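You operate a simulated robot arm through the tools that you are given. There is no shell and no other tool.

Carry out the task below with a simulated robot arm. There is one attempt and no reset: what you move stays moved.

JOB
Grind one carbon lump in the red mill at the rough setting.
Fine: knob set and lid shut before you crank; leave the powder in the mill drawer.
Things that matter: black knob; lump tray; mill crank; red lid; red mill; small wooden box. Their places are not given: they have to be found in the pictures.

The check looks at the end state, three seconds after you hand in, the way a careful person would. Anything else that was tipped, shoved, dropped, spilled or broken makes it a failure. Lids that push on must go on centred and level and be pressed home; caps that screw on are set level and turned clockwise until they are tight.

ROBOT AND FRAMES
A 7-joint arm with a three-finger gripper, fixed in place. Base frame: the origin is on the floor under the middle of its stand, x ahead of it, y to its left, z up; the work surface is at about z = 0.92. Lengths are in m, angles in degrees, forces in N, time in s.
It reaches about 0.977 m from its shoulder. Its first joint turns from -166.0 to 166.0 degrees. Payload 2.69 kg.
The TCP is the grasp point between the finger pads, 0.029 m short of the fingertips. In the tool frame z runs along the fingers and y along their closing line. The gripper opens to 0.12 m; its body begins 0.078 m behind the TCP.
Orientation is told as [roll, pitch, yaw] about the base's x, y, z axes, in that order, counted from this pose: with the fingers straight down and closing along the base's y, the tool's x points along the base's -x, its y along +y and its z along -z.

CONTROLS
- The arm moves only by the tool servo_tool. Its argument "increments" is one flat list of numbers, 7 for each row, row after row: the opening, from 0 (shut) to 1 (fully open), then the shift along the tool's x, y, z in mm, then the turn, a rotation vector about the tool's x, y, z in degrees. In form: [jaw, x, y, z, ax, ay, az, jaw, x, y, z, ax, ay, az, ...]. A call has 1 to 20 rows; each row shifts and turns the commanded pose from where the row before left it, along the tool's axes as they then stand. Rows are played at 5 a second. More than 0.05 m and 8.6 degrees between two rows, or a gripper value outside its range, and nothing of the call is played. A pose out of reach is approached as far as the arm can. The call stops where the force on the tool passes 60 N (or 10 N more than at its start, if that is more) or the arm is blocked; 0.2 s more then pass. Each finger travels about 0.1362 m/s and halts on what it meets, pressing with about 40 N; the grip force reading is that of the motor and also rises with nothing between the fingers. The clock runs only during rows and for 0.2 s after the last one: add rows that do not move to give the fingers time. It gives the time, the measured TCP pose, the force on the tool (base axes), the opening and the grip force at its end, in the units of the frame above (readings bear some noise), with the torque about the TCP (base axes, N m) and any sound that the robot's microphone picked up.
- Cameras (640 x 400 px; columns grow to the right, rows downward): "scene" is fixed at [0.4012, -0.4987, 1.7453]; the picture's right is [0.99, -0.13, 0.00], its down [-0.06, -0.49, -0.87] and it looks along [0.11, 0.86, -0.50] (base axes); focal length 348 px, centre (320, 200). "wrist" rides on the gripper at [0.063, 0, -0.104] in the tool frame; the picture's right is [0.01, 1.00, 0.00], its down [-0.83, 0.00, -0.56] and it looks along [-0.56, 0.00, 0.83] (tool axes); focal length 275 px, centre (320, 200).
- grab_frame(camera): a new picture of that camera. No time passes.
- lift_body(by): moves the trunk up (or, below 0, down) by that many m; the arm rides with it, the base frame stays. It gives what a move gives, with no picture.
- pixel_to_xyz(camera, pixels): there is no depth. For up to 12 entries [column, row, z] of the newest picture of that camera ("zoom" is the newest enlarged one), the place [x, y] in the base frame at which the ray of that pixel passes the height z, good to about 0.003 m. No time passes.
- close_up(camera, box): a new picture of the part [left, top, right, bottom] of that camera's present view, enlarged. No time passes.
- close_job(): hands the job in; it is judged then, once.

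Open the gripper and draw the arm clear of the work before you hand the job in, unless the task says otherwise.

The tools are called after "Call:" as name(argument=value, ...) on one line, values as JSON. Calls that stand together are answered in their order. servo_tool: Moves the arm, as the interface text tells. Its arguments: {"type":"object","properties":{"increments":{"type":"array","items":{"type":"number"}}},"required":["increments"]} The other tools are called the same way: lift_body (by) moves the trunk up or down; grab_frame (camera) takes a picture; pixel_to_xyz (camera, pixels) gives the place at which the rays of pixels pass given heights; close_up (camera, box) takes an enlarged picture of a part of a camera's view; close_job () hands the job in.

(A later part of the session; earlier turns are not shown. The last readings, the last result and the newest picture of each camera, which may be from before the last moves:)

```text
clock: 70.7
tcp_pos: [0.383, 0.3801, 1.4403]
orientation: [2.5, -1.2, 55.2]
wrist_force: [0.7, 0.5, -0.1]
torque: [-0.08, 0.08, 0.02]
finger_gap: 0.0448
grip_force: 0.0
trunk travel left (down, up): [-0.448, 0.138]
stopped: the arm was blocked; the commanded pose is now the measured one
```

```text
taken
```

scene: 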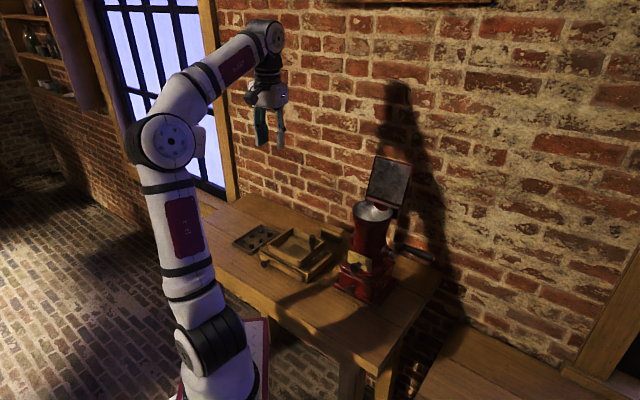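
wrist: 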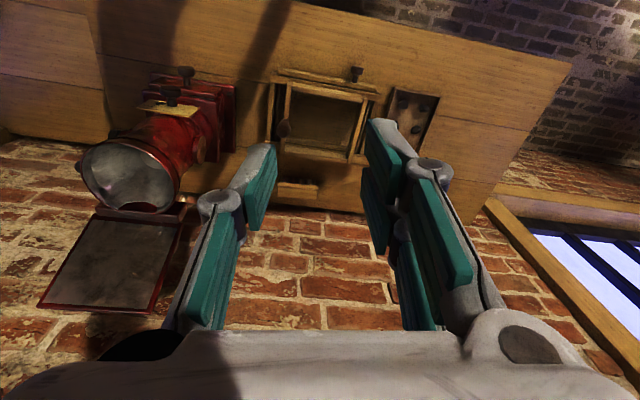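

The lift stopped at travel 0.448 with the elbow on the mast again. I swing the hand well to the right first, then lift the rest.

Call:
servo_tool(increments=[0.375, 22, -31.6, 6, 0, 0, 0, 0.375, 22, -31.6, 6, 0, 0, 0, 0.375, 22, -31.6, 6, 0, 0, 0, 0.375, 22, -31.6, 6, 0, 0, 0, 0.375, 22, -31.6, 6, 0, 0, 0, 0.375, 0, 0, 0, 2.5, 1.2, 5, 0.375, 0, 0, 0, 0, 0, 5, 0.375, 0, 0, 0, 0, 0, 0])

Call:
lift_body(by=0.13)

Call:
grab_frame(camera="scene")

```text
clock: 72.5
tcp_pos: [0.4466, 0.2045, 1.4001]
orientation: [-0.7, 0.3, 45.4]
wrist_force: [-0.3, 0.2, 0.1]
torque: [-0.02, -0.03, 0.0]
finger_gap: 0.045
grip_force: 0.0
trunk travel left (down, up): [-0.448, 0.138]
```

```text
clock: 74.0
tcp_pos: [0.4457, 0.2038, 1.5279]
orientation: [-0.6, 0.3, 45.4]
wrist_force: [0.1, -0.4, -0.6]
torque: [-0.03, -0.02, -0.03]
finger_gap: 0.0451
grip_force: 0.1
trunk travel left (down, up): [-0.578, 0.008]
```

```text
taken
```

scene: 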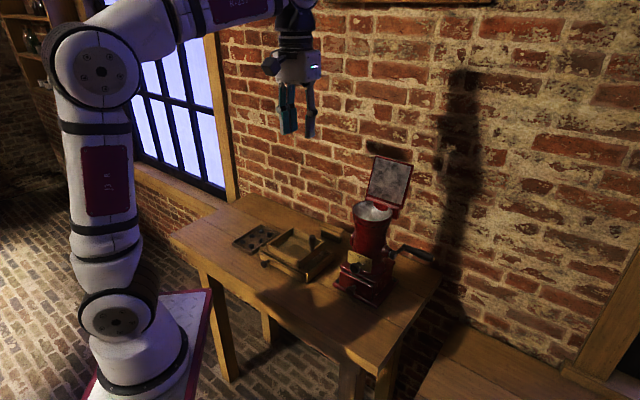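

At full height the shoulder sits far back (about x = 0.08), which leaves room beside the mast. I now bring the hand down and left, to about (0.40, 0.52, 1.20) above the table near the tray.

Call:
servo_tool(increments=[0.375, -19.3, 25.5, 32.8, 0, 0, 0, 0.375, -19.3, 25.5, 32.8, 0, 0, 0, 0.375, -19.3, 25.5, 32.8, 0, 0, 0, 0.375, -19.3, 25.5, 32.8, 0, 0, 0, 0.375, -19.3, 25.5, 32.8, 0, 0, 0, 0.375, -19.3, 25.5, 32.8, 0, 0, 0, 0.375, -19.3, 25.5, 32.8, 0, 0, 0, 0.375, -19.3, 25.5, 32.8, 0, 0, 0, 0.375, -19.3, 25.5, 32.8, 0, 0, 0, 0.375, -19.3, 25.5, 32.8, 0, 0, 0, 0.375, 0, 0, 0, 0, 0, 0])

Call:
grab_frame(camera="scene")

Call:
grab_frame(camera="wrist")

```text
clock: 76.4
tcp_pos: [0.401, 0.5176, 1.1954]
orientation: [-0.6, 0.3, 45.5]
wrist_force: [0.8, -0.7, 0.6]
torque: [0.04, -0.01, 0.0]
finger_gap: 0.0449
grip_force: 0.0
trunk travel left (down, up): [-0.578, 0.008]
```

```text
taken
```

scene: 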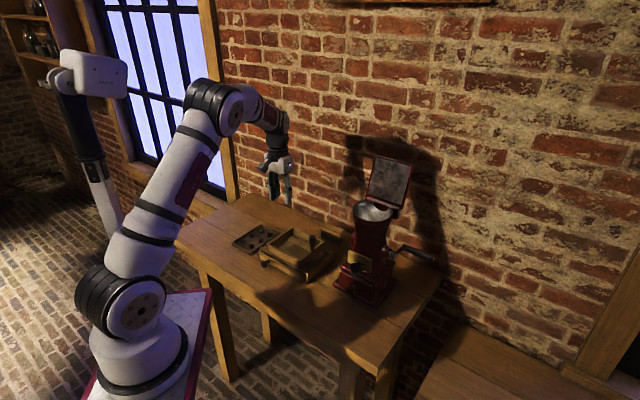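

```text
taken
```

wrist: 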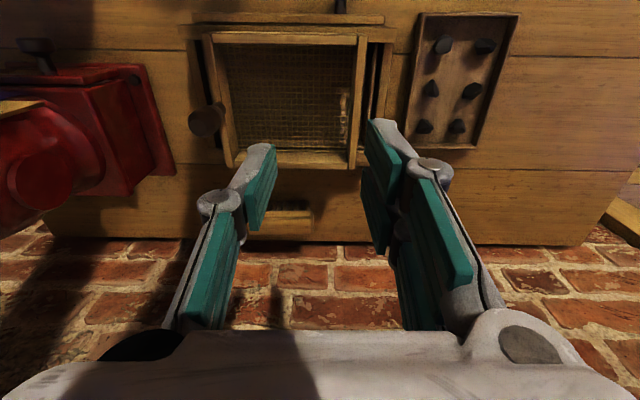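

Now the mast is clear of the arm, and the tray with six lumps shows at wrist (465,80). I enlarge it and compute lump positions.

Call:
close_up(camera="wrist", box=[390, 0, 550, 160])

Call:
pixel_to_xyz(camera="wrist", pixels=[[443, 43, 0.94], [485, 46, 0.94], [430, 88, 0.94], [472, 90, 0.94], [424, 127, 0.94], [457, 126, 0.94], [422, 14, 0.945], [518, 15, 0.945], [484, 148, 0.945], [406, 143, 0.945]])

```text
2.50 times, centred on (470, 80) of wrist
```

zoom: 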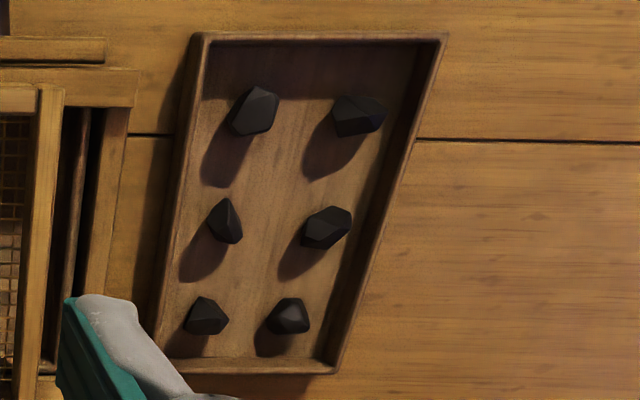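

```text
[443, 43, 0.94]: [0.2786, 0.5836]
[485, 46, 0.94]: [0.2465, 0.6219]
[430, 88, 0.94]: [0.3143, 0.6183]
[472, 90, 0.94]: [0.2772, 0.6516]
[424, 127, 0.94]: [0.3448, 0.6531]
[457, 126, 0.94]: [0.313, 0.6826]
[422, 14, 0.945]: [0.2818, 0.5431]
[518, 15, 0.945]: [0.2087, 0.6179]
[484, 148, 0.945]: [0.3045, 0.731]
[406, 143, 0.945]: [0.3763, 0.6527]
```

The six lumps sit in a 2×3 grid; the middle right one is at about (0.314, 0.618) and the back right one at (0.345, 0.653). I move closer above the tray for a sharper look at lump size and wall height before choosing.

Call:
servo_tool(increments=[0.3, -9, 30, 25, 0, 0, 0, 0.3, -9, 30, 25, 0, 0, 0, 0.3, -9, 30, 25, 0, 0, 0, 0.3, -9, 30, 25, 0, 0, 0, 0.3, 0, 0, 0, 0, 0, 0])

Call:
grab_frame(camera="wrist")

Call:
close_up(camera="wrist", box=[210, 0, 450, 150])

Call:
grab_frame(camera="scene")

```text
clock: 77.6
tcp_pos: [0.3412, 0.6263, 1.0954]
orientation: [-0.7, 0.3, 45.5]
wrist_force: [-0.3, 0.1, 0.9]
torque: [0.02, 0.0, 0.01]
finger_gap: 0.0359
grip_force: 0.0
trunk travel left (down, up): [-0.578, 0.008]
```

```text
taken
```

wrist: 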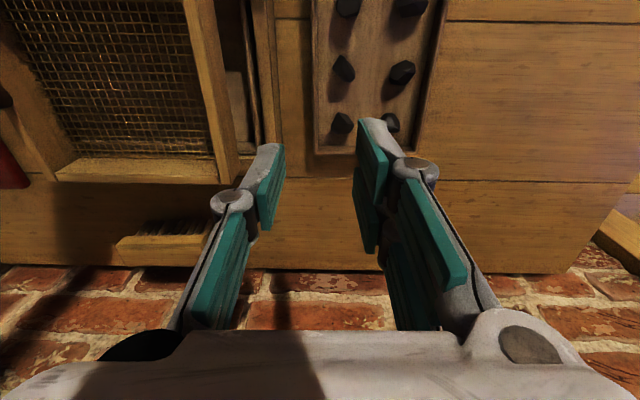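

```text
2.67 times, centred on (330, 75) of wrist
```

zoom: 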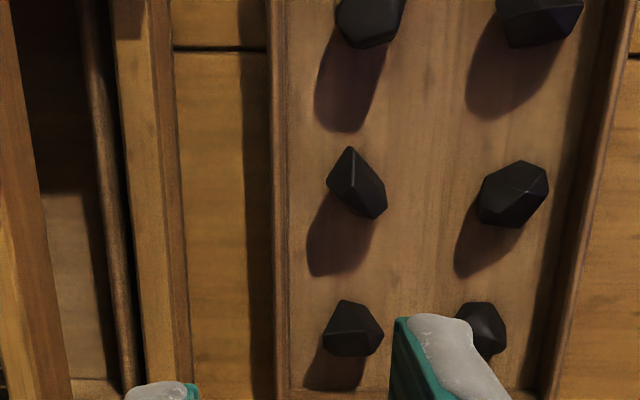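

```text
taken
```

scene: 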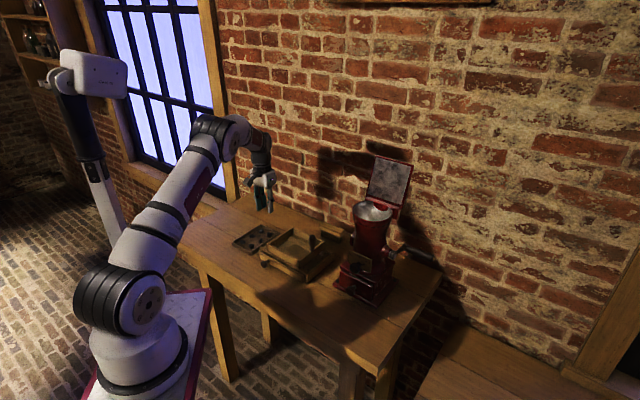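

I get precise positions for the lumps and tray edges from this nearer view.

Call:
pixel_to_xyz(camera="wrist", pixels=[[343.9, 69.4, 0.935], [342, 123, 0.935], [348.7, 8, 0.935], [403, 73, 0.935], [391, 122, 0.935], [316, 75, 0.938], [315, 147, 0.938], [419, 150, 0.938], [433, 75, 0.938], [343.9, 69.4, 0.93], [337, 60, 0.935], [352, 80, 0.935]])

Call:
pixel_to_xyz(camera="scene", pixels=[[261, 240.4, 0.935], [269.8, 234.5, 0.935], [251.2, 246, 0.935]])

Call:
close_up(camera="scene", box=[225, 215, 289, 255])

```text
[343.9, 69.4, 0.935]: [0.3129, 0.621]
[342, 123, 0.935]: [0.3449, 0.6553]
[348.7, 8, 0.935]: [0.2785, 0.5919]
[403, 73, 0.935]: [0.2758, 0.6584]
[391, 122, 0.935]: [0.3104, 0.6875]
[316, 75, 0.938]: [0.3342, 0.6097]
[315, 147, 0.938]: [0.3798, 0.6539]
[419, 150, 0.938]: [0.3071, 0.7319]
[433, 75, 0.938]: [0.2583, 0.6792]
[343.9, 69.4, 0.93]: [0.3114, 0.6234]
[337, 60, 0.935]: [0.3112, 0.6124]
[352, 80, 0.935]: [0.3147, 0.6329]
```

```text
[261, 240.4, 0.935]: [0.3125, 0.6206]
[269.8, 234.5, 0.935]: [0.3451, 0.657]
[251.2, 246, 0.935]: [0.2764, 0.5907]
```

```text
10.00 times, centred on (257, 235) of scene
```

zoom: 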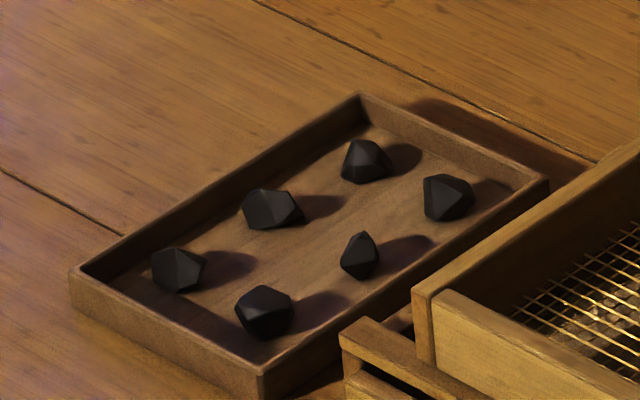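

Both cameras put the middle right lump at (0.3127, 0.6208). I turn the hand so it closes along the tray's long side, where there is room between neighbours, and move above that lump.

Call:
servo_tool(increments=[0.3, 0, 0, 0, 0, 0, 8.14, 0.3, 0, 0, 0, 0, 0, 8.14, 0.3, 0, 0, 0, 0, 0, 8.14, 0.3, 0, 0, 0, 0, 0, 8.14, 0.3, 0, 0, 0, 0, 0, 8.14, 0.3, 0, 0, 0, 0, 0, 8.14, 0.3, 0, 0, 0, 0, 0, 8.14, 0.3, 0, 0, 0, 0, 0, 8.14, 0.3, 0, 0, 0, 0, 0, 8.14, 0.3, 0, 0, 0, 0, 0, 8.14, 0.3, 0, 0, 0, 0, 0, 8.14, 0.3, 9.85, -11.9, 30, 0, 0, 0, 0.3, 9.85, -11.9, 30, 0, 0, 0, 0.3, 0, 0, 0, 0, 0, 0])

Call:
grab_frame(camera="wrist")

Call:
close_up(camera="scene", box=[220, 180, 316, 260])

```text
clock: 80.6
tcp_pos: [0.3102, 0.622, 1.0344]
orientation: [-0.2, -0.8, -44.0]
wrist_force: [-0.3, -0.6, -0.4]
torque: [0.02, 0.02, -0.04]
finger_gap: 0.036
grip_force: 0.1
trunk travel left (down, up): [-0.578, 0.008]
```

```text
taken
```

wrist: 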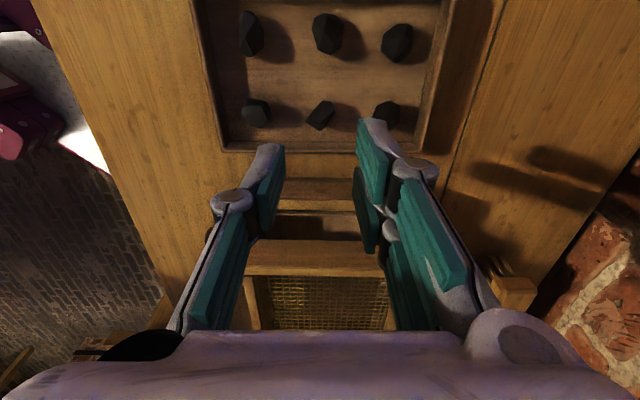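

```text
5.00 times, centred on (268, 220) of scene
```

zoom: 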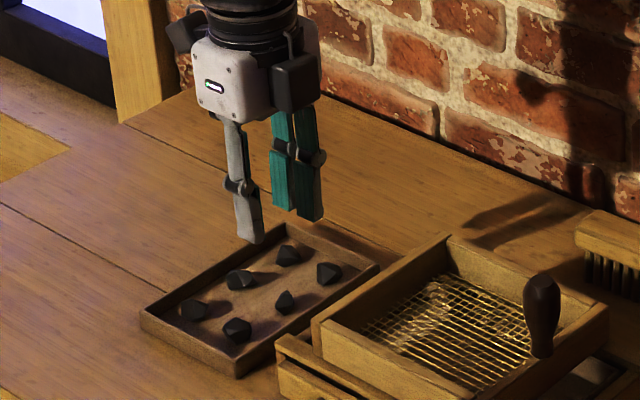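

The lump sits centred at wrist (320,116), but the right wall is close, so I shift the hand 7 mm away from that wall and lower it most of the way.

Call:
servo_tool(increments=[0.3, 7, 0, 0, 0, 0, 0, 0.3, 0, 0, 20, 0, 0, 0, 0.3, 0, 0, 20, 0, 0, 0, 0.3, 0, 0, 0, 0, 0, 0])

Call:
grab_frame(camera="wrist")

Call:
close_up(camera="scene", box=[230, 205, 294, 255])

```text
clock: 81.6
tcp_pos: [0.3057, 0.6258, 0.9949]
orientation: [-0.2, -0.7, -44.2]
wrist_force: [-0.8, -0.1, 0.0]
torque: [0.0, 0.02, 0.01]
finger_gap: 0.0361
grip_force: 0.1
trunk travel left (down, up): [-0.578, 0.008]
```

```text
taken
```

wrist: 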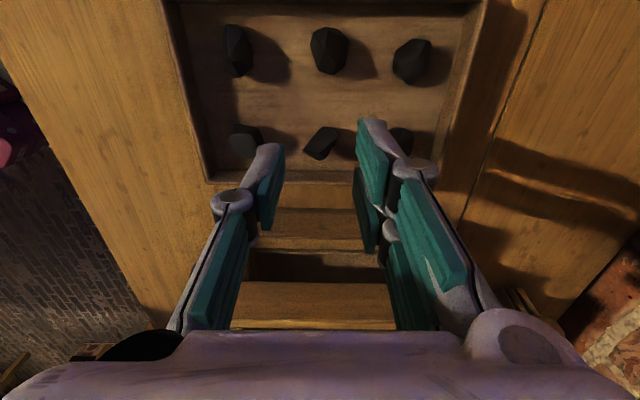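

```text
8.00 times, centred on (262, 230) of scene
```

zoom: 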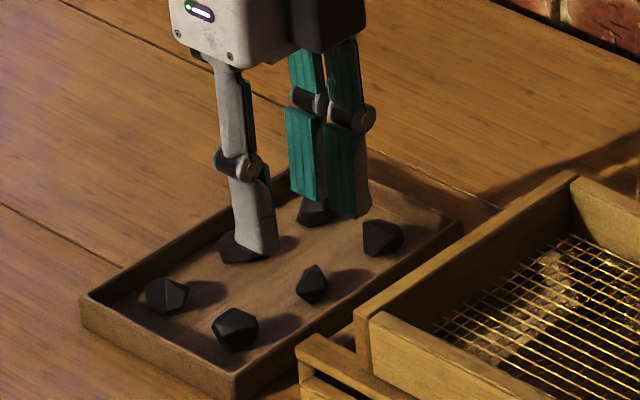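

The lump is still centred (321,143) and the walls and neighbours clear the fingers. I lower the last 35 mm in small steps.

Call:
servo_tool(increments=[0.3, 0, 0, 12, 0, 0, 0, 0.3, 0, 0, 12, 0, 0, 0, 0.3, 0, 0, 10, 0, 0, 0, 0.3, 0, 0, 0, 0, 0, 0])

Call:
grab_frame(camera="wrist")

Call:
close_up(camera="scene", box=[230, 205, 294, 255])

```text
clock: 82.6
tcp_pos: [0.3058, 0.6256, 0.9599]
orientation: [-0.3, -0.8, -44.0]
wrist_force: [0.1, 0.1, 0.2]
torque: [0.03, 0.02, -0.01]
finger_gap: 0.0359
grip_force: 0.0
trunk travel left (down, up): [-0.578, 0.008]
```

```text
taken
```

wrist: 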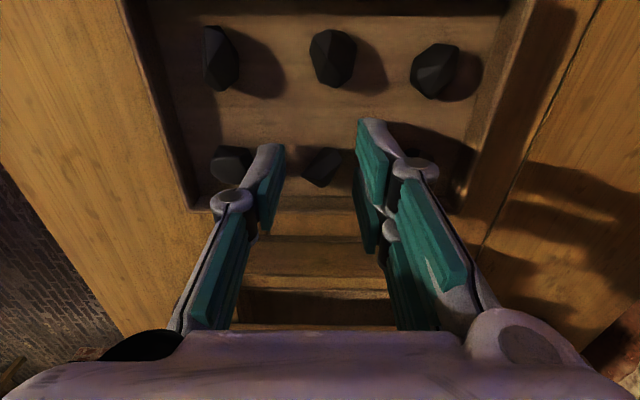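

```text
8.00 times, centred on (262, 230) of scene
```

zoom: 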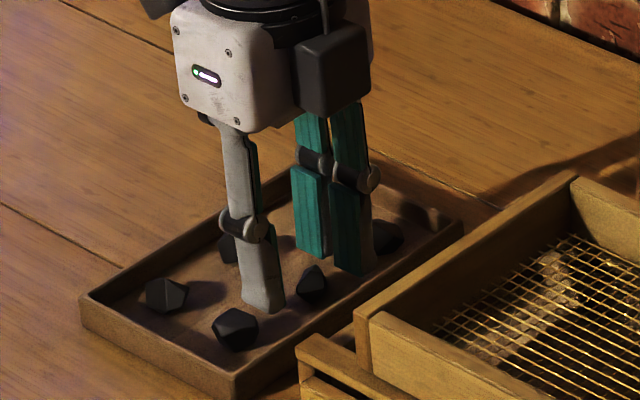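

The fingers stand on both sides of the lump with no contact. I lower 3 mm more and close gently on it.

Call:
servo_tool(increments=[0.3, 0, 0, 3, 0, 0, 0, 0.3, 0, 0, 0, 0, 0, 0, 0.22, 0, 0, 0, 0, 0, 0, 0.14, 0, 0, 0, 0, 0, 0, 0.05, 0, 0, 0, 0, 0, 0, 0.05, 0, 0, 0, 0, 0, 0, 0.05, 0, 0, 0, 0, 0, 0])

Call:
grab_frame(camera="wrist")

Call:
close_up(camera="scene", box=[230, 205, 294, 255])

```text
clock: 84.2
tcp_pos: [0.3055, 0.6268, 0.9571]
orientation: [-0.3, -0.7, -43.9]
wrist_force: [-0.1, 0.9, -0.2]
torque: [-0.03, -0.02, -0.01]
finger_gap: 0.0115
grip_force: 37.7
trunk travel left (down, up): [-0.578, 0.008]
```

```text
taken
```

wrist: 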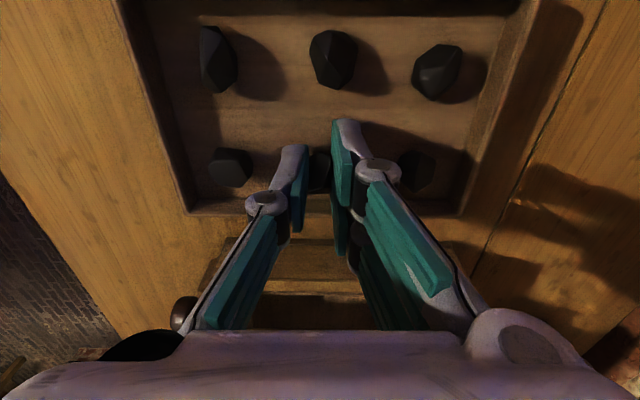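

```text
8.00 times, centred on (262, 230) of scene
```

zoom: 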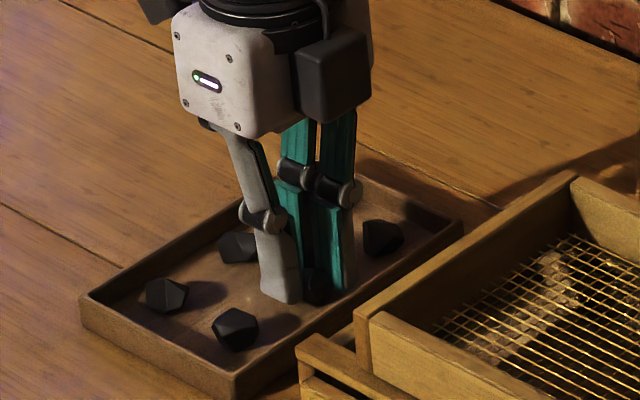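

The fingers stopped at an 11.5 mm gap with the lump between them. I lift slowly and check that it comes along.

Call:
servo_tool(increments=[0.03, 0, 0, -8, 0, 0, 0, 0.03, 0, 0, -12, 0, 0, 0, 0.03, 0, 0, -20, 0, 0, 0, 0.03, 0, 0, -20, 0, 0, 0, 0.03, 0, 0, 0, 0, 0, 0])

Call:
grab_frame(camera="wrist")

Call:
close_up(camera="scene", box=[230, 190, 294, 250])

```text
clock: 85.4
tcp_pos: [0.3054, 0.6257, 1.0188]
orientation: [-0.3, -0.8, -43.9]
wrist_force: [0.1, 1.4, -0.4]
torque: [0.0, -0.01, -0.02]
finger_gap: 0.0112
grip_force: 37.9
trunk travel left (down, up): [-0.578, 0.008]
```

```text
taken
```

wrist: 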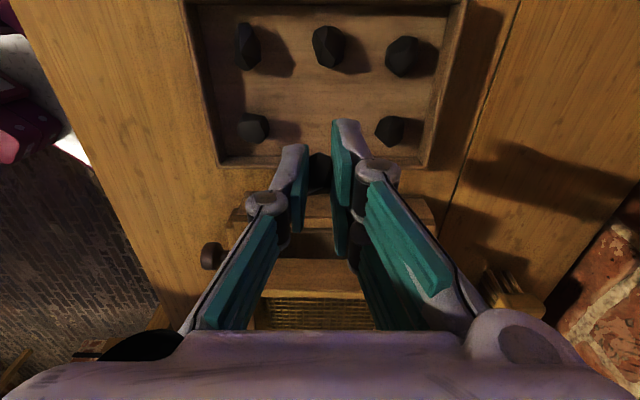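

```text
6.67 times, centred on (262, 220) of scene
```

zoom: 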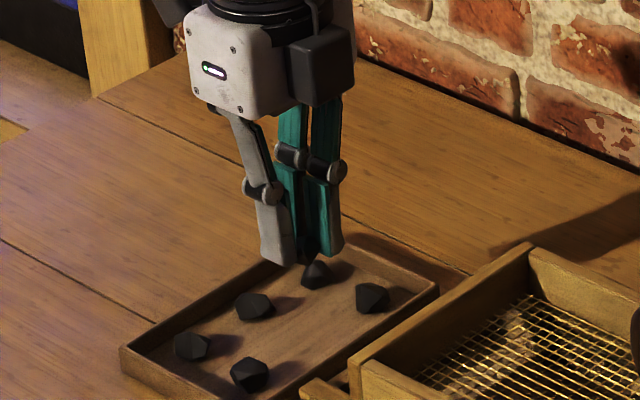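

The lump is held and the other five lie unmoved. I raise it to about z = 1.32, move toward the mill and tilt the hand 25° forward to stay clear of the open lid.

Call:
servo_tool(increments=[0.03, 0, 0, -40, 0, 0, 0, 0.03, 0, 0, -40, 0, 0, 0, 0.03, 0, 0, -40, 0, 0, 0, 0.03, 0, 0, -40, 0, 0, 0, 0.03, 0, 0, -40, 0, 0, 0, 0.03, -35.5, 6.4, -20, 0, 0, 0, 0.03, -35.5, 6.4, -20, 0, 0, 0, 0.03, -35.5, 6.4, -20, 0, 0, 0, 0.03, -35.5, 6.4, -20, 0, 0, 0, 0.03, -35.5, 6.4, -20, 0, 0, 0, 0.03, 0, 0, 0, -8.33, 0, 0, 0.03, 0, 0, 0, -8.33, 0, 0, 0.03, 0, 0, 0, -8.33, 0, 0, 0.03, 0, 0, 0, 0, 0, 0])

Call:
grab_frame(camera="wrist")

Call:
grab_frame(camera="scene")

```text
clock: 88.4
tcp_pos: [0.4556, 0.5289, 1.3192]
orientation: [24.8, -0.7, -44.0]
wrist_force: [0.5, -0.7, -0.5]
torque: [-0.04, 0.01, 0.04]
finger_gap: 0.0118
grip_force: 38.8
trunk travel left (down, up): [-0.578, 0.008]
```

```text
taken
```

wrist: 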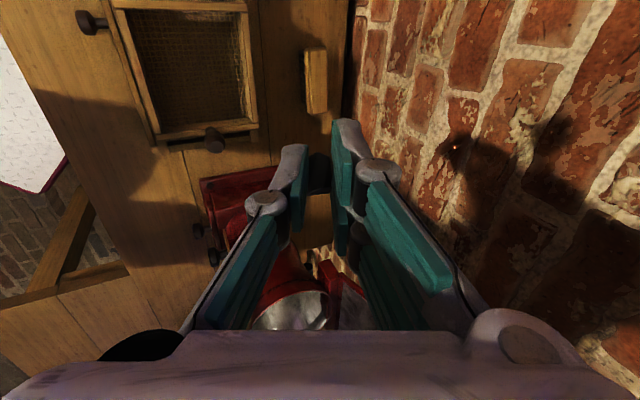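

```text
taken
```

scene: 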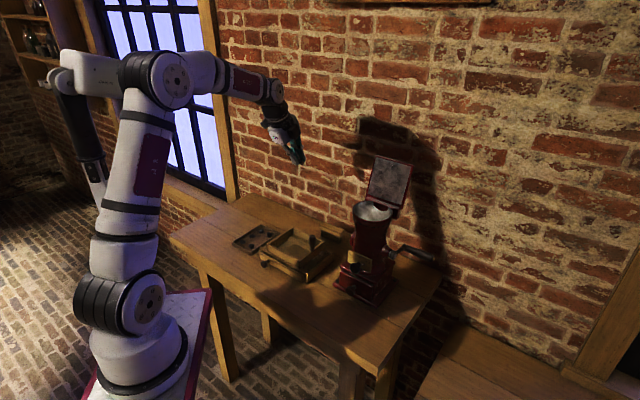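

The lump is still held at wrist (320,170). I move across to just above the open hopper mouth.

Call:
servo_tool(increments=[0.03, -46.3, 1, 0.5, 0, 0, 0, 0.03, -46.3, 1, 0.5, 0, 0, 0, 0.03, -46.3, 1, 0.5, 0, 0, 0, 0.03, -46.3, 1, 0.5, 0, 0, 0, 0.03, -46.3, 1, 0.5, 0, 0, 0, 0.03, -46.3, 1, 0.5, 0, 0, 0, 0.03, 0, 0, 0, 0, 0, 0])

Call:
grab_frame(camera="wrist")

Call:
close_up(camera="scene", box=[310, 140, 438, 220])

```text
clock: 90.0
tcp_pos: [0.6591, 0.3406, 1.323]
orientation: [24.7, -0.7, -44.0]
wrist_force: [-0.2, -0.4, 0.2]
torque: [-0.01, 0.02, 0.03]
finger_gap: 0.0112
grip_force: 38.3
trunk travel left (down, up): [-0.578, 0.008]
```

```text
taken
```

wrist: 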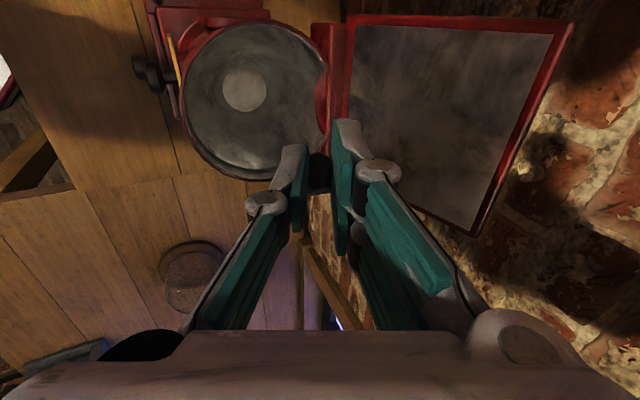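

```text
5.00 times, centred on (374, 180) of scene
```

zoom: 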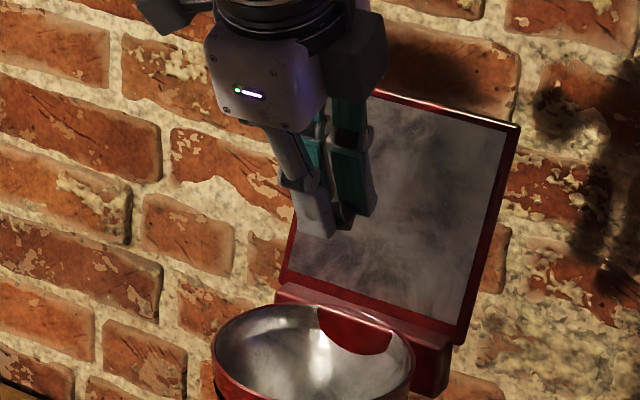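

The lump hangs right over the hopper mouth. I lower it about 100 mm straight down, just into the mouth.

Call:
servo_tool(increments=[0.03, 0, -13.9, 30.3, 0, 0, 0, 0.03, 0, -13.9, 30.3, 0, 0, 0, 0.03, 0, -13.9, 30.3, 0, 0, 0, 0.03, 0, 0, 0, 0, 0, 0])

Call:
grab_frame(camera="wrist")

Call:
close_up(camera="scene", box=[310, 150, 438, 230])

```text
clock: 91.0
tcp_pos: [0.6608, 0.3394, 1.2227]
orientation: [24.8, -0.7, -44.0]
wrist_force: [0.3, 0.2, -0.6]
torque: [0.0, -0.03, 0.01]
finger_gap: 0.0118
grip_force: 38.4
trunk travel left (down, up): [-0.578, 0.008]
```

```text
taken
```

wrist: 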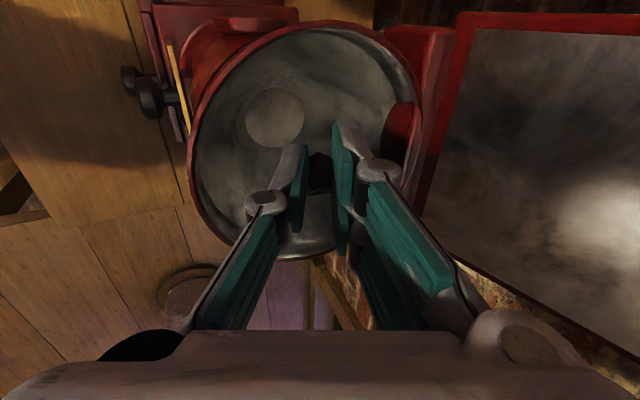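

```text
5.00 times, centred on (374, 190) of scene
```

zoom: 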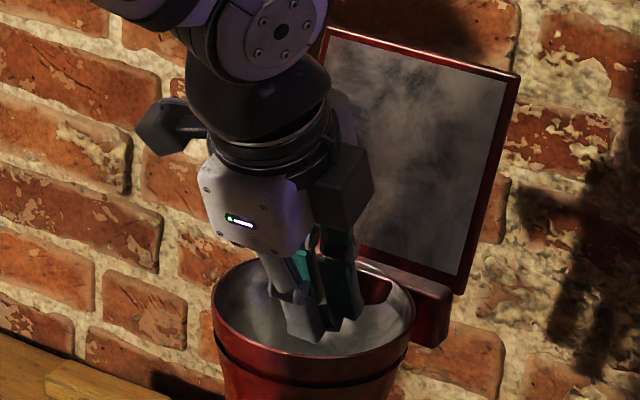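

The fingertips with the lump are inside the mouth, clear of the rim. I open the fingers a little to drop the lump in.

Call:
servo_tool(increments=[0.15, 0, 0, 0, 0, 0, 0, 0.26, 0, 0, 0, 0, 0, 0, 0.26, 0, 0, 0, 0, 0, 0, 0.26, 0, 0, 0, 0, 0, 0])

Call:
grab_frame(camera="wrist")

Call:
close_up(camera="scene", box=[310, 150, 438, 230])

```text
clock: 92.0
tcp_pos: [0.6593, 0.34, 1.2235]
orientation: [24.6, -0.7, -44.0]
wrist_force: [0.9, 0.3, 0.5]
torque: [0.02, 0.04, -0.02]
finger_gap: 0.0311
grip_force: 0.0
trunk travel left (down, up): [-0.578, 0.008]
```

```text
taken
```

wrist: 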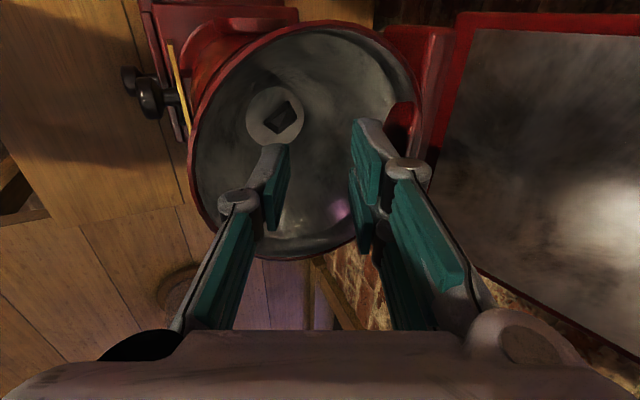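

```text
5.00 times, centred on (374, 190) of scene
```

zoom: 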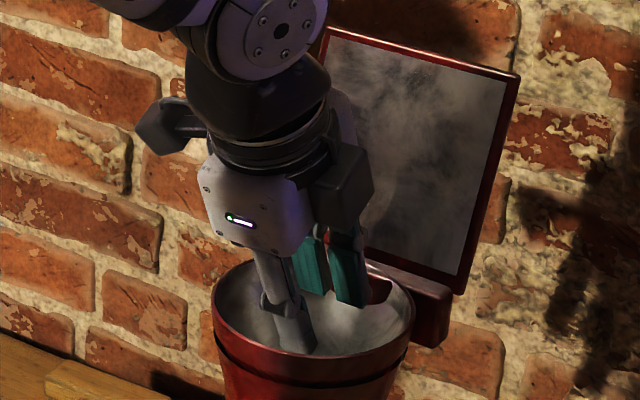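

The lump lies at the bottom of the hopper (283,117). I lift the hand out, shift to the lid's left corner with a 45 mm gap, and go above the open lid's top edge so as to straddle it.

Call:
servo_tool(increments=[0.26, 0, 18, -39.4, 0, 0, 0, 0.26, 0, 18, -39.4, 0, 0, 0, 0.26, 0, 18, -39.4, 0, 0, 0, 0.375, 28.75, 0, 0, 0, 0, 0, 0.375, 28.75, 0, 0, 0, 0, 0, 0.375, 0, 19.6, -42.7, 0, 0, 0, 0.375, 0, 30.9, 14.2, 0, 0, 0, 0.375, 0, 30.9, 14.2, 0, 0, 0, 0.375, 0, 30.9, 14.2, 0, 0, 0, 0.375, 0, 0, 0, 0, 0, 0])

Call:
grab_frame(camera="wrist")

Call:
close_up(camera="scene", box=[310, 140, 438, 220])

```text
clock: 94.2
tcp_pos: [0.6886, 0.4553, 1.4005]
orientation: [24.6, -0.6, -44.1]
wrist_force: [0.5, -0.6, 0.7]
torque: [0.0, 0.01, 0.02]
finger_gap: 0.0452
grip_force: 0.0
trunk travel left (down, up): [-0.578, 0.008]
```

```text
taken
```

wrist: 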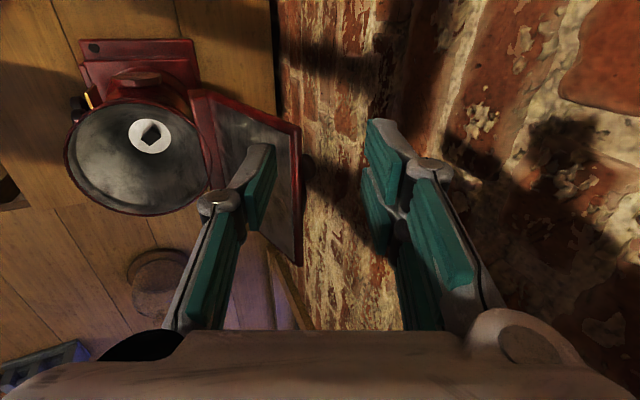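

```text
5.00 times, centred on (374, 180) of scene
```

zoom: 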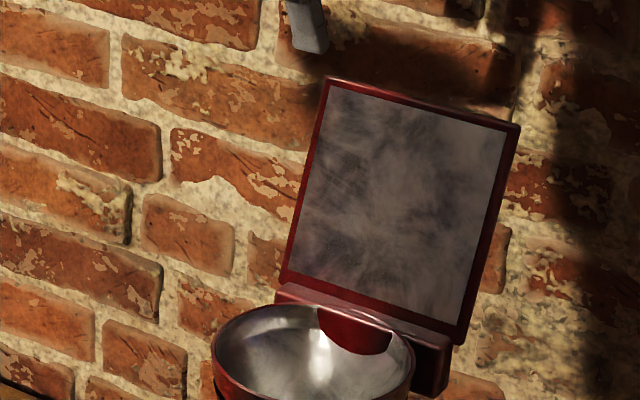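

The lid's top edge (wrist column ~295) lies between thumb and fingers. I lower the hand so that the fingers go behind the edge and the thumb stays in front.

Call:
servo_tool(increments=[0.375, 0, -8, 17.5, 0, 0, 0, 0.375, 0, -8, 17.5, 0, 0, 0, 0.375, 0, -8, 17.5, 0, 0, 0, 0.375, 0, -8, 17.5, 0, 0, 0, 0.375, 0, 0, 0, 0, 0, 0])

Call:
grab_frame(camera="wrist")

Call:
close_up(camera="scene", box=[310, 140, 438, 220])

```text
clock: 95.4
tcp_pos: [0.6877, 0.4554, 1.3217]
orientation: [24.7, -0.7, -44.0]
wrist_force: [-0.7, 0.3, 0.7]
torque: [-0.03, 0.02, 0.01]
finger_gap: 0.0448
grip_force: 0.1
trunk travel left (down, up): [-0.578, 0.008]
```

```text
taken
```

wrist: 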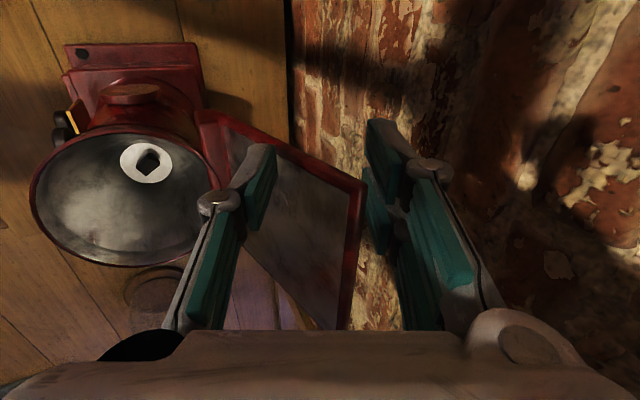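

```text
5.00 times, centred on (374, 180) of scene
```

zoom: 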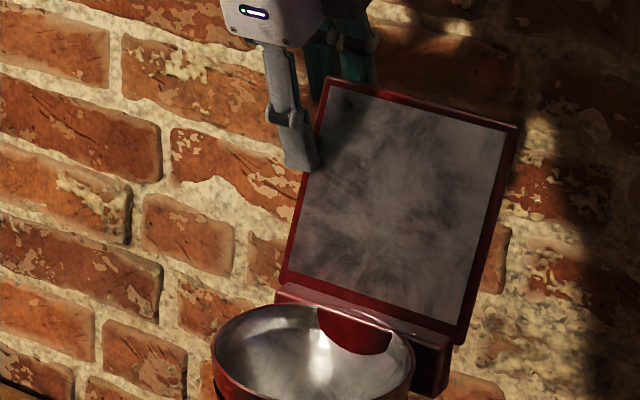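

The lid edge is straddled, thumb in front and fingers behind. I pull it forward along the closing arc past vertical so that it comes to rest on the thumb.

Call:
servo_tool(increments=[0.375, 0, -5.5, -4.1, -1.83, 0, 0, 0.375, 0, -5.4, -4.2, -1.83, 0, 0, 0.375, 0, -5.3, -4.35, -1.83, 0, 0, 0.375, 0, -5.15, -4.5, -1.83, 0, 0, 0.375, 0, -5.75, -3.5, -2, 0, 0, 0.375, 0, -5.6, -3.66, -2, 0, 0, 0.375, 0, -5.5, -3.86, -2, 0, 0, 0.375, 0, -5.76, -3.4, -1.33, 0, 0, 0.375, 0, -5.7, -3.5, -1.33, 0, 0, 0.375, 0, -5.6, -3.66, -1.33, 0, 0, 0.375, 0, 0, 0, 0, 0, 0])

Call:
grab_frame(camera="wrist")

Call:
close_up(camera="scene", box=[310, 150, 438, 230])

```text
clock: 97.8
tcp_pos: [0.6425, 0.4057, 1.3253]
orientation: [42.0, -0.8, -44.0]
wrist_force: [0.2, -0.3, 0.1]
torque: [0.03, -0.01, 0.03]
finger_gap: 0.0451
grip_force: 0.0
trunk travel left (down, up): [-0.578, 0.008]
```

```text
taken
```

wrist: 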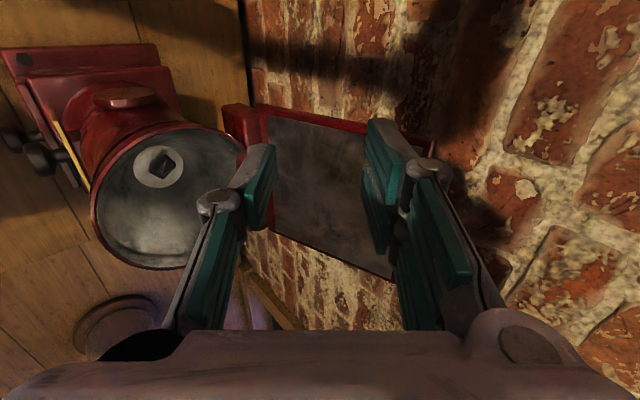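

```text
5.00 times, centred on (374, 190) of scene
```

zoom: 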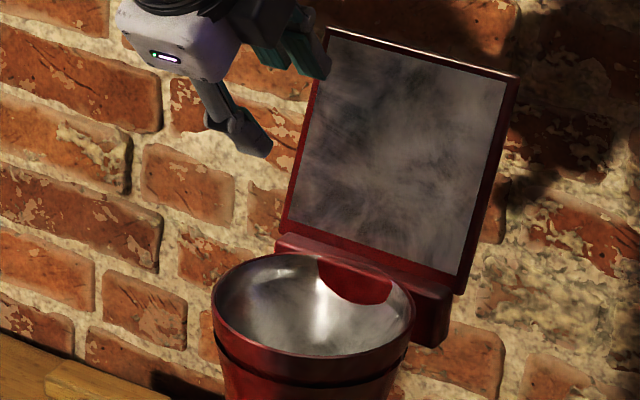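

The fingers slipped over the top edge and the lid is still open. I go back up and over with a wider 60 mm gap, so the fingers can reach much deeper behind the lid.

Call:
servo_tool(increments=[0.375, 0, 26.8, -29.7, 0, 0, 0, 0.375, 0, 26.8, -29.7, 0, 0, 0, 0.5, 0, 0, 0, 5.8, 0, 0, 0.5, 0, 0, 0, 5.8, 0, 0, 0.5, 0, 0, 0, 5.8, 0, 0, 0.5, 0, 34, 15.6, 0, 0, 0, 0.5, 0, 34, 15.6, 0, 0, 0, 0.5, 0, 0, 0, 0, 0, 0])

Call:
grab_frame(camera="wrist")

```text
clock: 99.6
tcp_pos: [0.6926, 0.4605, 1.4033]
orientation: [24.5, -0.8, -44.1]
wrist_force: [0.6, 0.3, -0.6]
torque: [0.02, 0.01, 0.03]
finger_gap: 0.0598
grip_force: 0.1
trunk travel left (down, up): [-0.578, 0.008]
```

```text
taken
```

wrist: 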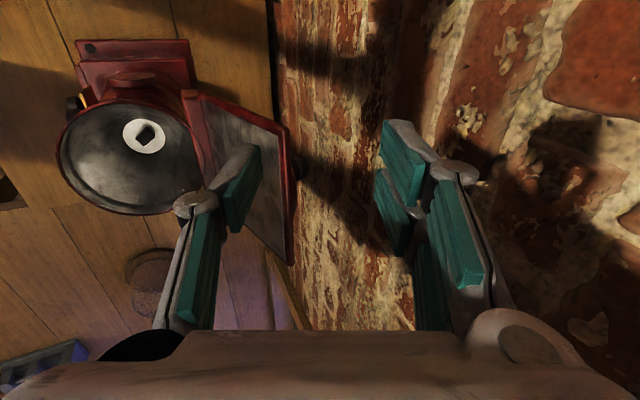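

The hand is above the lid edge again with the wider gap. I lower it about 98 mm so the fingers reach deep behind the lid.

Call:
servo_tool(increments=[0.5, 0, -10.1, 22.2, 0, 0, 0, 0.5, 0, -10.1, 22.2, 0, 0, 0, 0.5, 0, -10.1, 22.2, 0, 0, 0, 0.5, 0, -10.1, 22.2, 0, 0, 0, 0.5, 0, 0, 0, 0, 0, 0])

Call:
grab_frame(camera="wrist")

Call:
close_up(camera="scene", box=[310, 140, 438, 220])

```text
clock: 100.8
tcp_pos: [0.6938, 0.46, 1.3076]
orientation: [24.6, -0.6, -44.0]
wrist_force: [0.3, 0.0, 0.1]
torque: [-0.02, 0.01, -0.03]
finger_gap: 0.06
grip_force: 0.0
trunk travel left (down, up): [-0.578, 0.008]
```

```text
taken
```

wrist: 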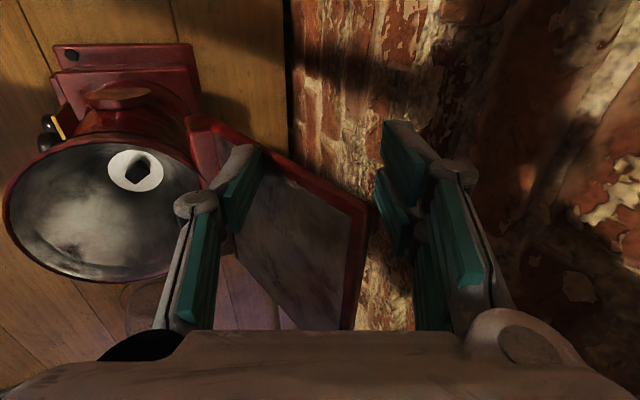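

```text
5.00 times, centred on (374, 180) of scene
```

zoom: 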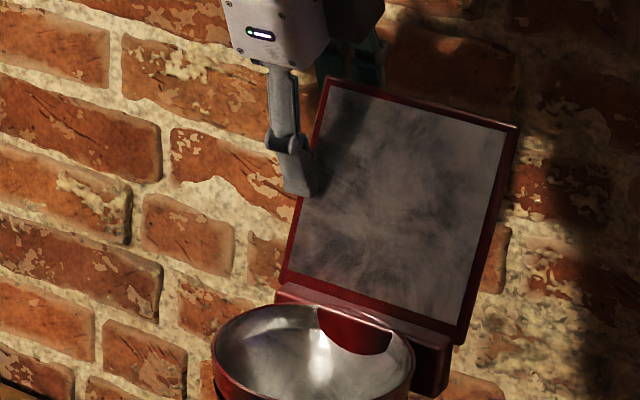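

The fingers are now deep behind the lid and the thumb in front. I shift slightly toward the lid's centre and pull forward gently, then look.

Call:
servo_tool(increments=[0.5, -6, 0, 0, 0, 0, 0, 0.5, 0, -6, -3.4, 0, 0, 0, 0.5, 0, -6, -3.4, 0, 0, 0, 0.5, 0, -6, -3.4, 0, 0, 0, 0.5, 0, -6, -3.4, 0, 0, 0, 0.5, 0, 0, 0, 0, 0, 0])

Call:
grab_frame(camera="wrist")

Call:
close_up(camera="scene", box=[310, 140, 438, 220])

```text
clock: 102.2
tcp_pos: [0.6791, 0.4366, 1.3107]
orientation: [24.6, -0.6, -43.9]
wrist_force: [-0.5, 0.1, 1.0]
torque: [0.02, -0.01, 0.01]
finger_gap: 0.0604
grip_force: 0.1
trunk travel left (down, up): [-0.578, 0.008]
```

```text
taken
```

wrist: 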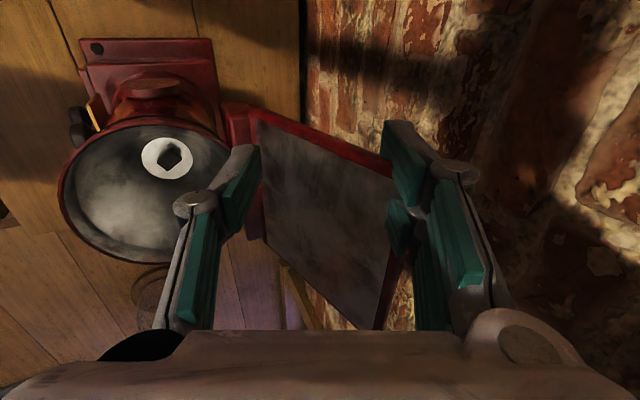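

```text
5.00 times, centred on (374, 180) of scene
```

zoom: 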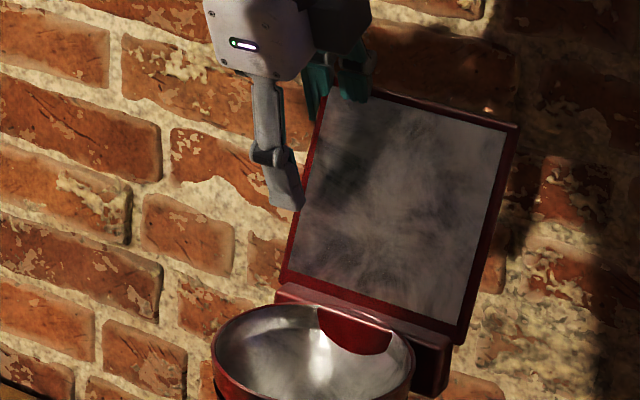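

I enlarge the scene at the contact between fingers and lid edge to see which side the fingers are on.

Call:
close_up(camera="scene", box=[360, 140, 408, 170])

Call:
close_up(camera="wrist", box=[340, 110, 468, 230])

```text
13.33 times, centred on (384, 155) of scene
```

zoom: 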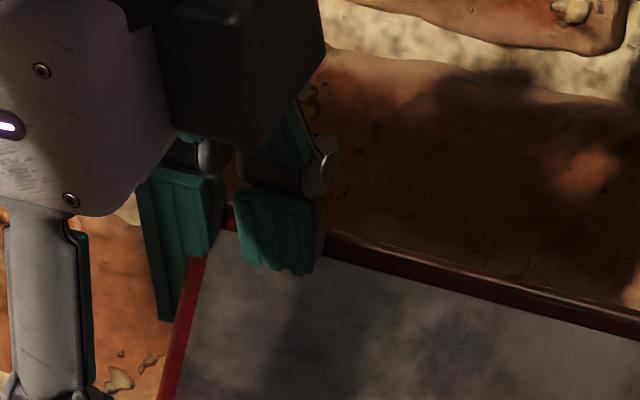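

```text
3.33 times, centred on (404, 170) of wrist
```

zoom: 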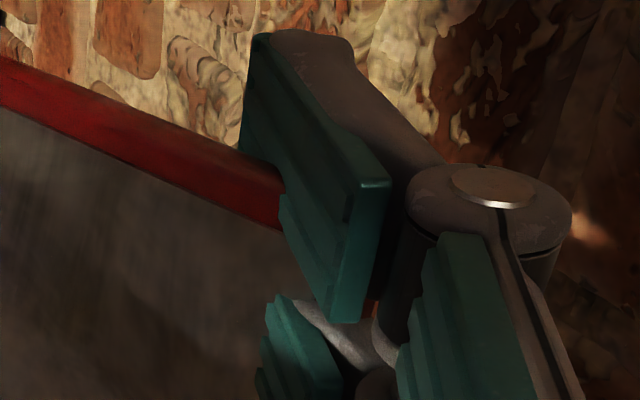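

The fingers overlap only the outermost rim of the lid so far. I go about 12 mm deeper while pulling forward and check whether the lid follows.

Call:
servo_tool(increments=[0.5, 0, -3.5, 2.2, 0, 0, 0, 0.5, 0, -3.5, 2.2, 0, 0, 0, 0.5, 0, -3.5, 2.2, 0, 0, 0, 0.5, 0, -5, -1, 0, 0, 0, 0.5, 0, -5, -2, 0, 0, 0, 0.5, 0, 0, 0, 0, 0, 0])

Call:
close_up(camera="scene", box=[310, 140, 438, 220])

Call:
grab_frame(camera="wrist")

```text
clock: 103.6
tcp_pos: [0.6677, 0.4233, 1.2985]
orientation: [24.5, -0.7, -44.1]
wrist_force: [-0.9, 0.8, 0.2]
torque: [-0.01, -0.03, 0.04]
finger_gap: 0.0603
grip_force: 0.0
trunk travel left (down, up): [-0.578, 0.008]
```

```text
5.00 times, centred on (374, 180) of scene
```

zoom: 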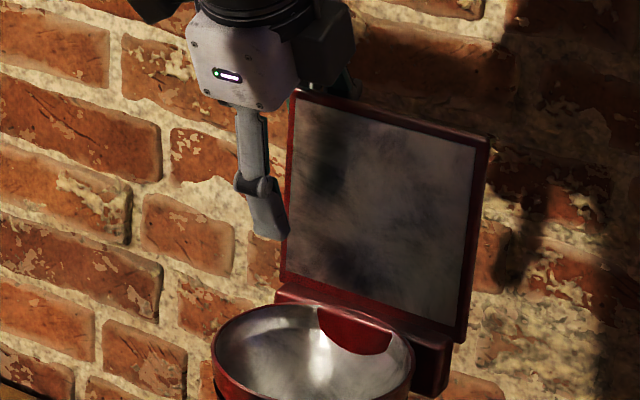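

```text
taken
```

wrist: 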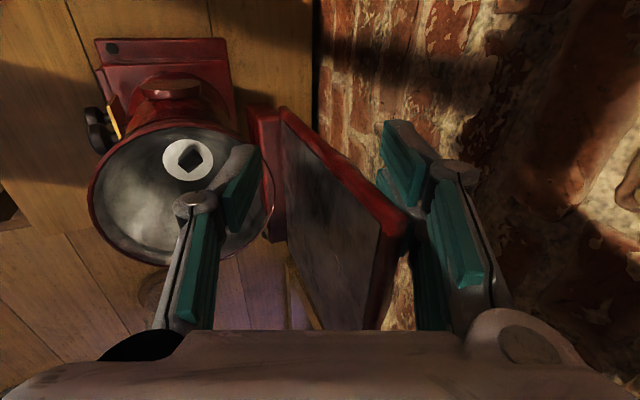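

The lid follows now and stands about upright between fingers and thumb. I narrow the gap slowly so the fingers tip it forward onto the thumb with little drop.

Call:
servo_tool(increments=[0.45, 0, 0, 0, 0, 0, 0, 0.4, 0, 0, 0, 0, 0, 0, 0.36, 0, 0, 0, 0, 0, 0, 0.36, 0, -3, -1.4, 0, 0, 0, 0.36, 0, 0, 0, 0, 0, 0, 0.36, 0, 0, 0, 0, 0, 0])

Call:
close_up(camera="scene", box=[310, 140, 438, 220])

Call:
grab_frame(camera="wrist")

```text
clock: 105.0
tcp_pos: [0.6664, 0.4217, 1.2992]
orientation: [24.6, -0.7, -44.1]
wrist_force: [0.0, -0.5, 0.0]
torque: [-0.03, 0.02, 0.03]
finger_gap: 0.0432
grip_force: 0.0
trunk travel left (down, up): [-0.578, 0.008]
```

```text
5.00 times, centred on (374, 180) of scene
```

zoom: 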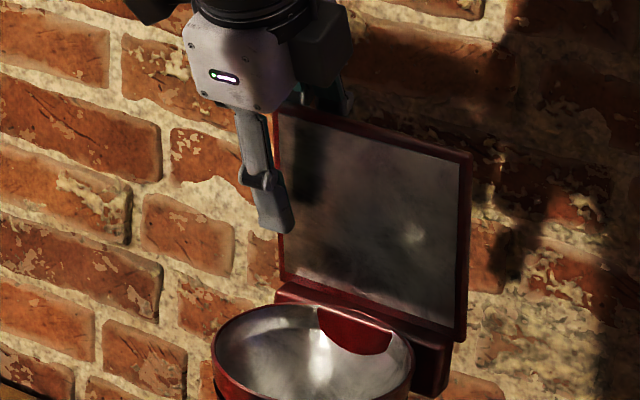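

```text
taken
```

wrist: 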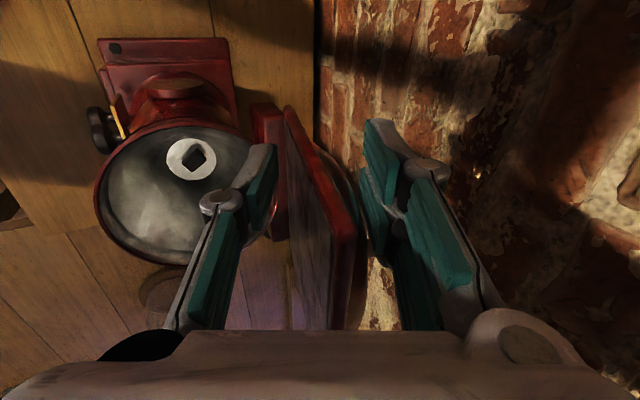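

The lid now leans forward at about 78°, caged between thumb and fingers. I continue the closing arc to around 45–50°.

Call:
servo_tool(increments=[0.375, 0, -1.5, -5.9, -4.1, 0, 0, 0.375, 0, -1.1, -6.0, -4.1, 0, 0, 0.375, 0, -0.7, -6.0, -4.1, 0, 0, 0.375, 0, -0.3, -6.1, -4.1, 0, 0, 0.375, 0, 0.15, -6.1, -4.0, 0, 0, 0.375, 0, -8.63, -1.8, 0, 0, 0, 0.375, 0, -8.63, -1.8, 0, 0, 0, 0.375, 0, -8.63, -1.8, 0, 0, 0, 0.375, 0, 0, 0, 0, 0, 0])

Call:
close_up(camera="scene", box=[310, 150, 438, 230])

Call:
grab_frame(camera="wrist")

```text
clock: 107.0
tcp_pos: [0.6356, 0.3927, 1.307]
orientation: [45.0, -0.7, -44.1]
wrist_force: [-0.5, -0.9, 0.1]
torque: [-0.02, 0.03, -0.02]
finger_gap: 0.0456
grip_force: 0.8
trunk travel left (down, up): [-0.578, 0.008]
```

```text
5.00 times, centred on (374, 190) of scene
```

zoom: 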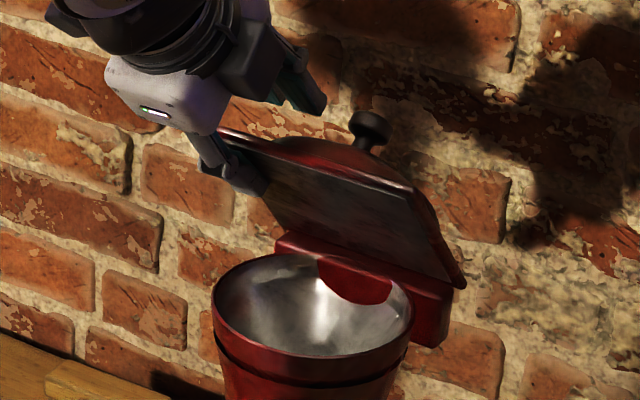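

```text
taken
```

wrist: 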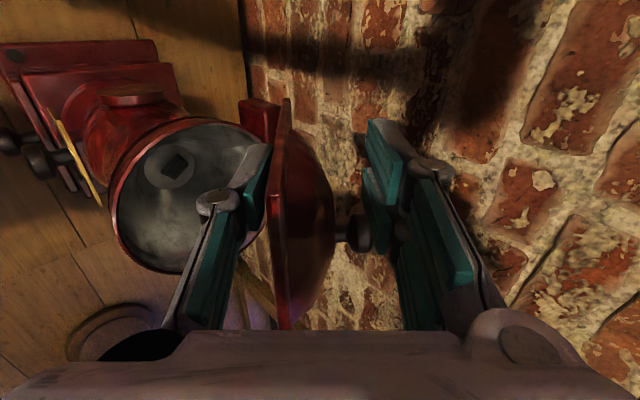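

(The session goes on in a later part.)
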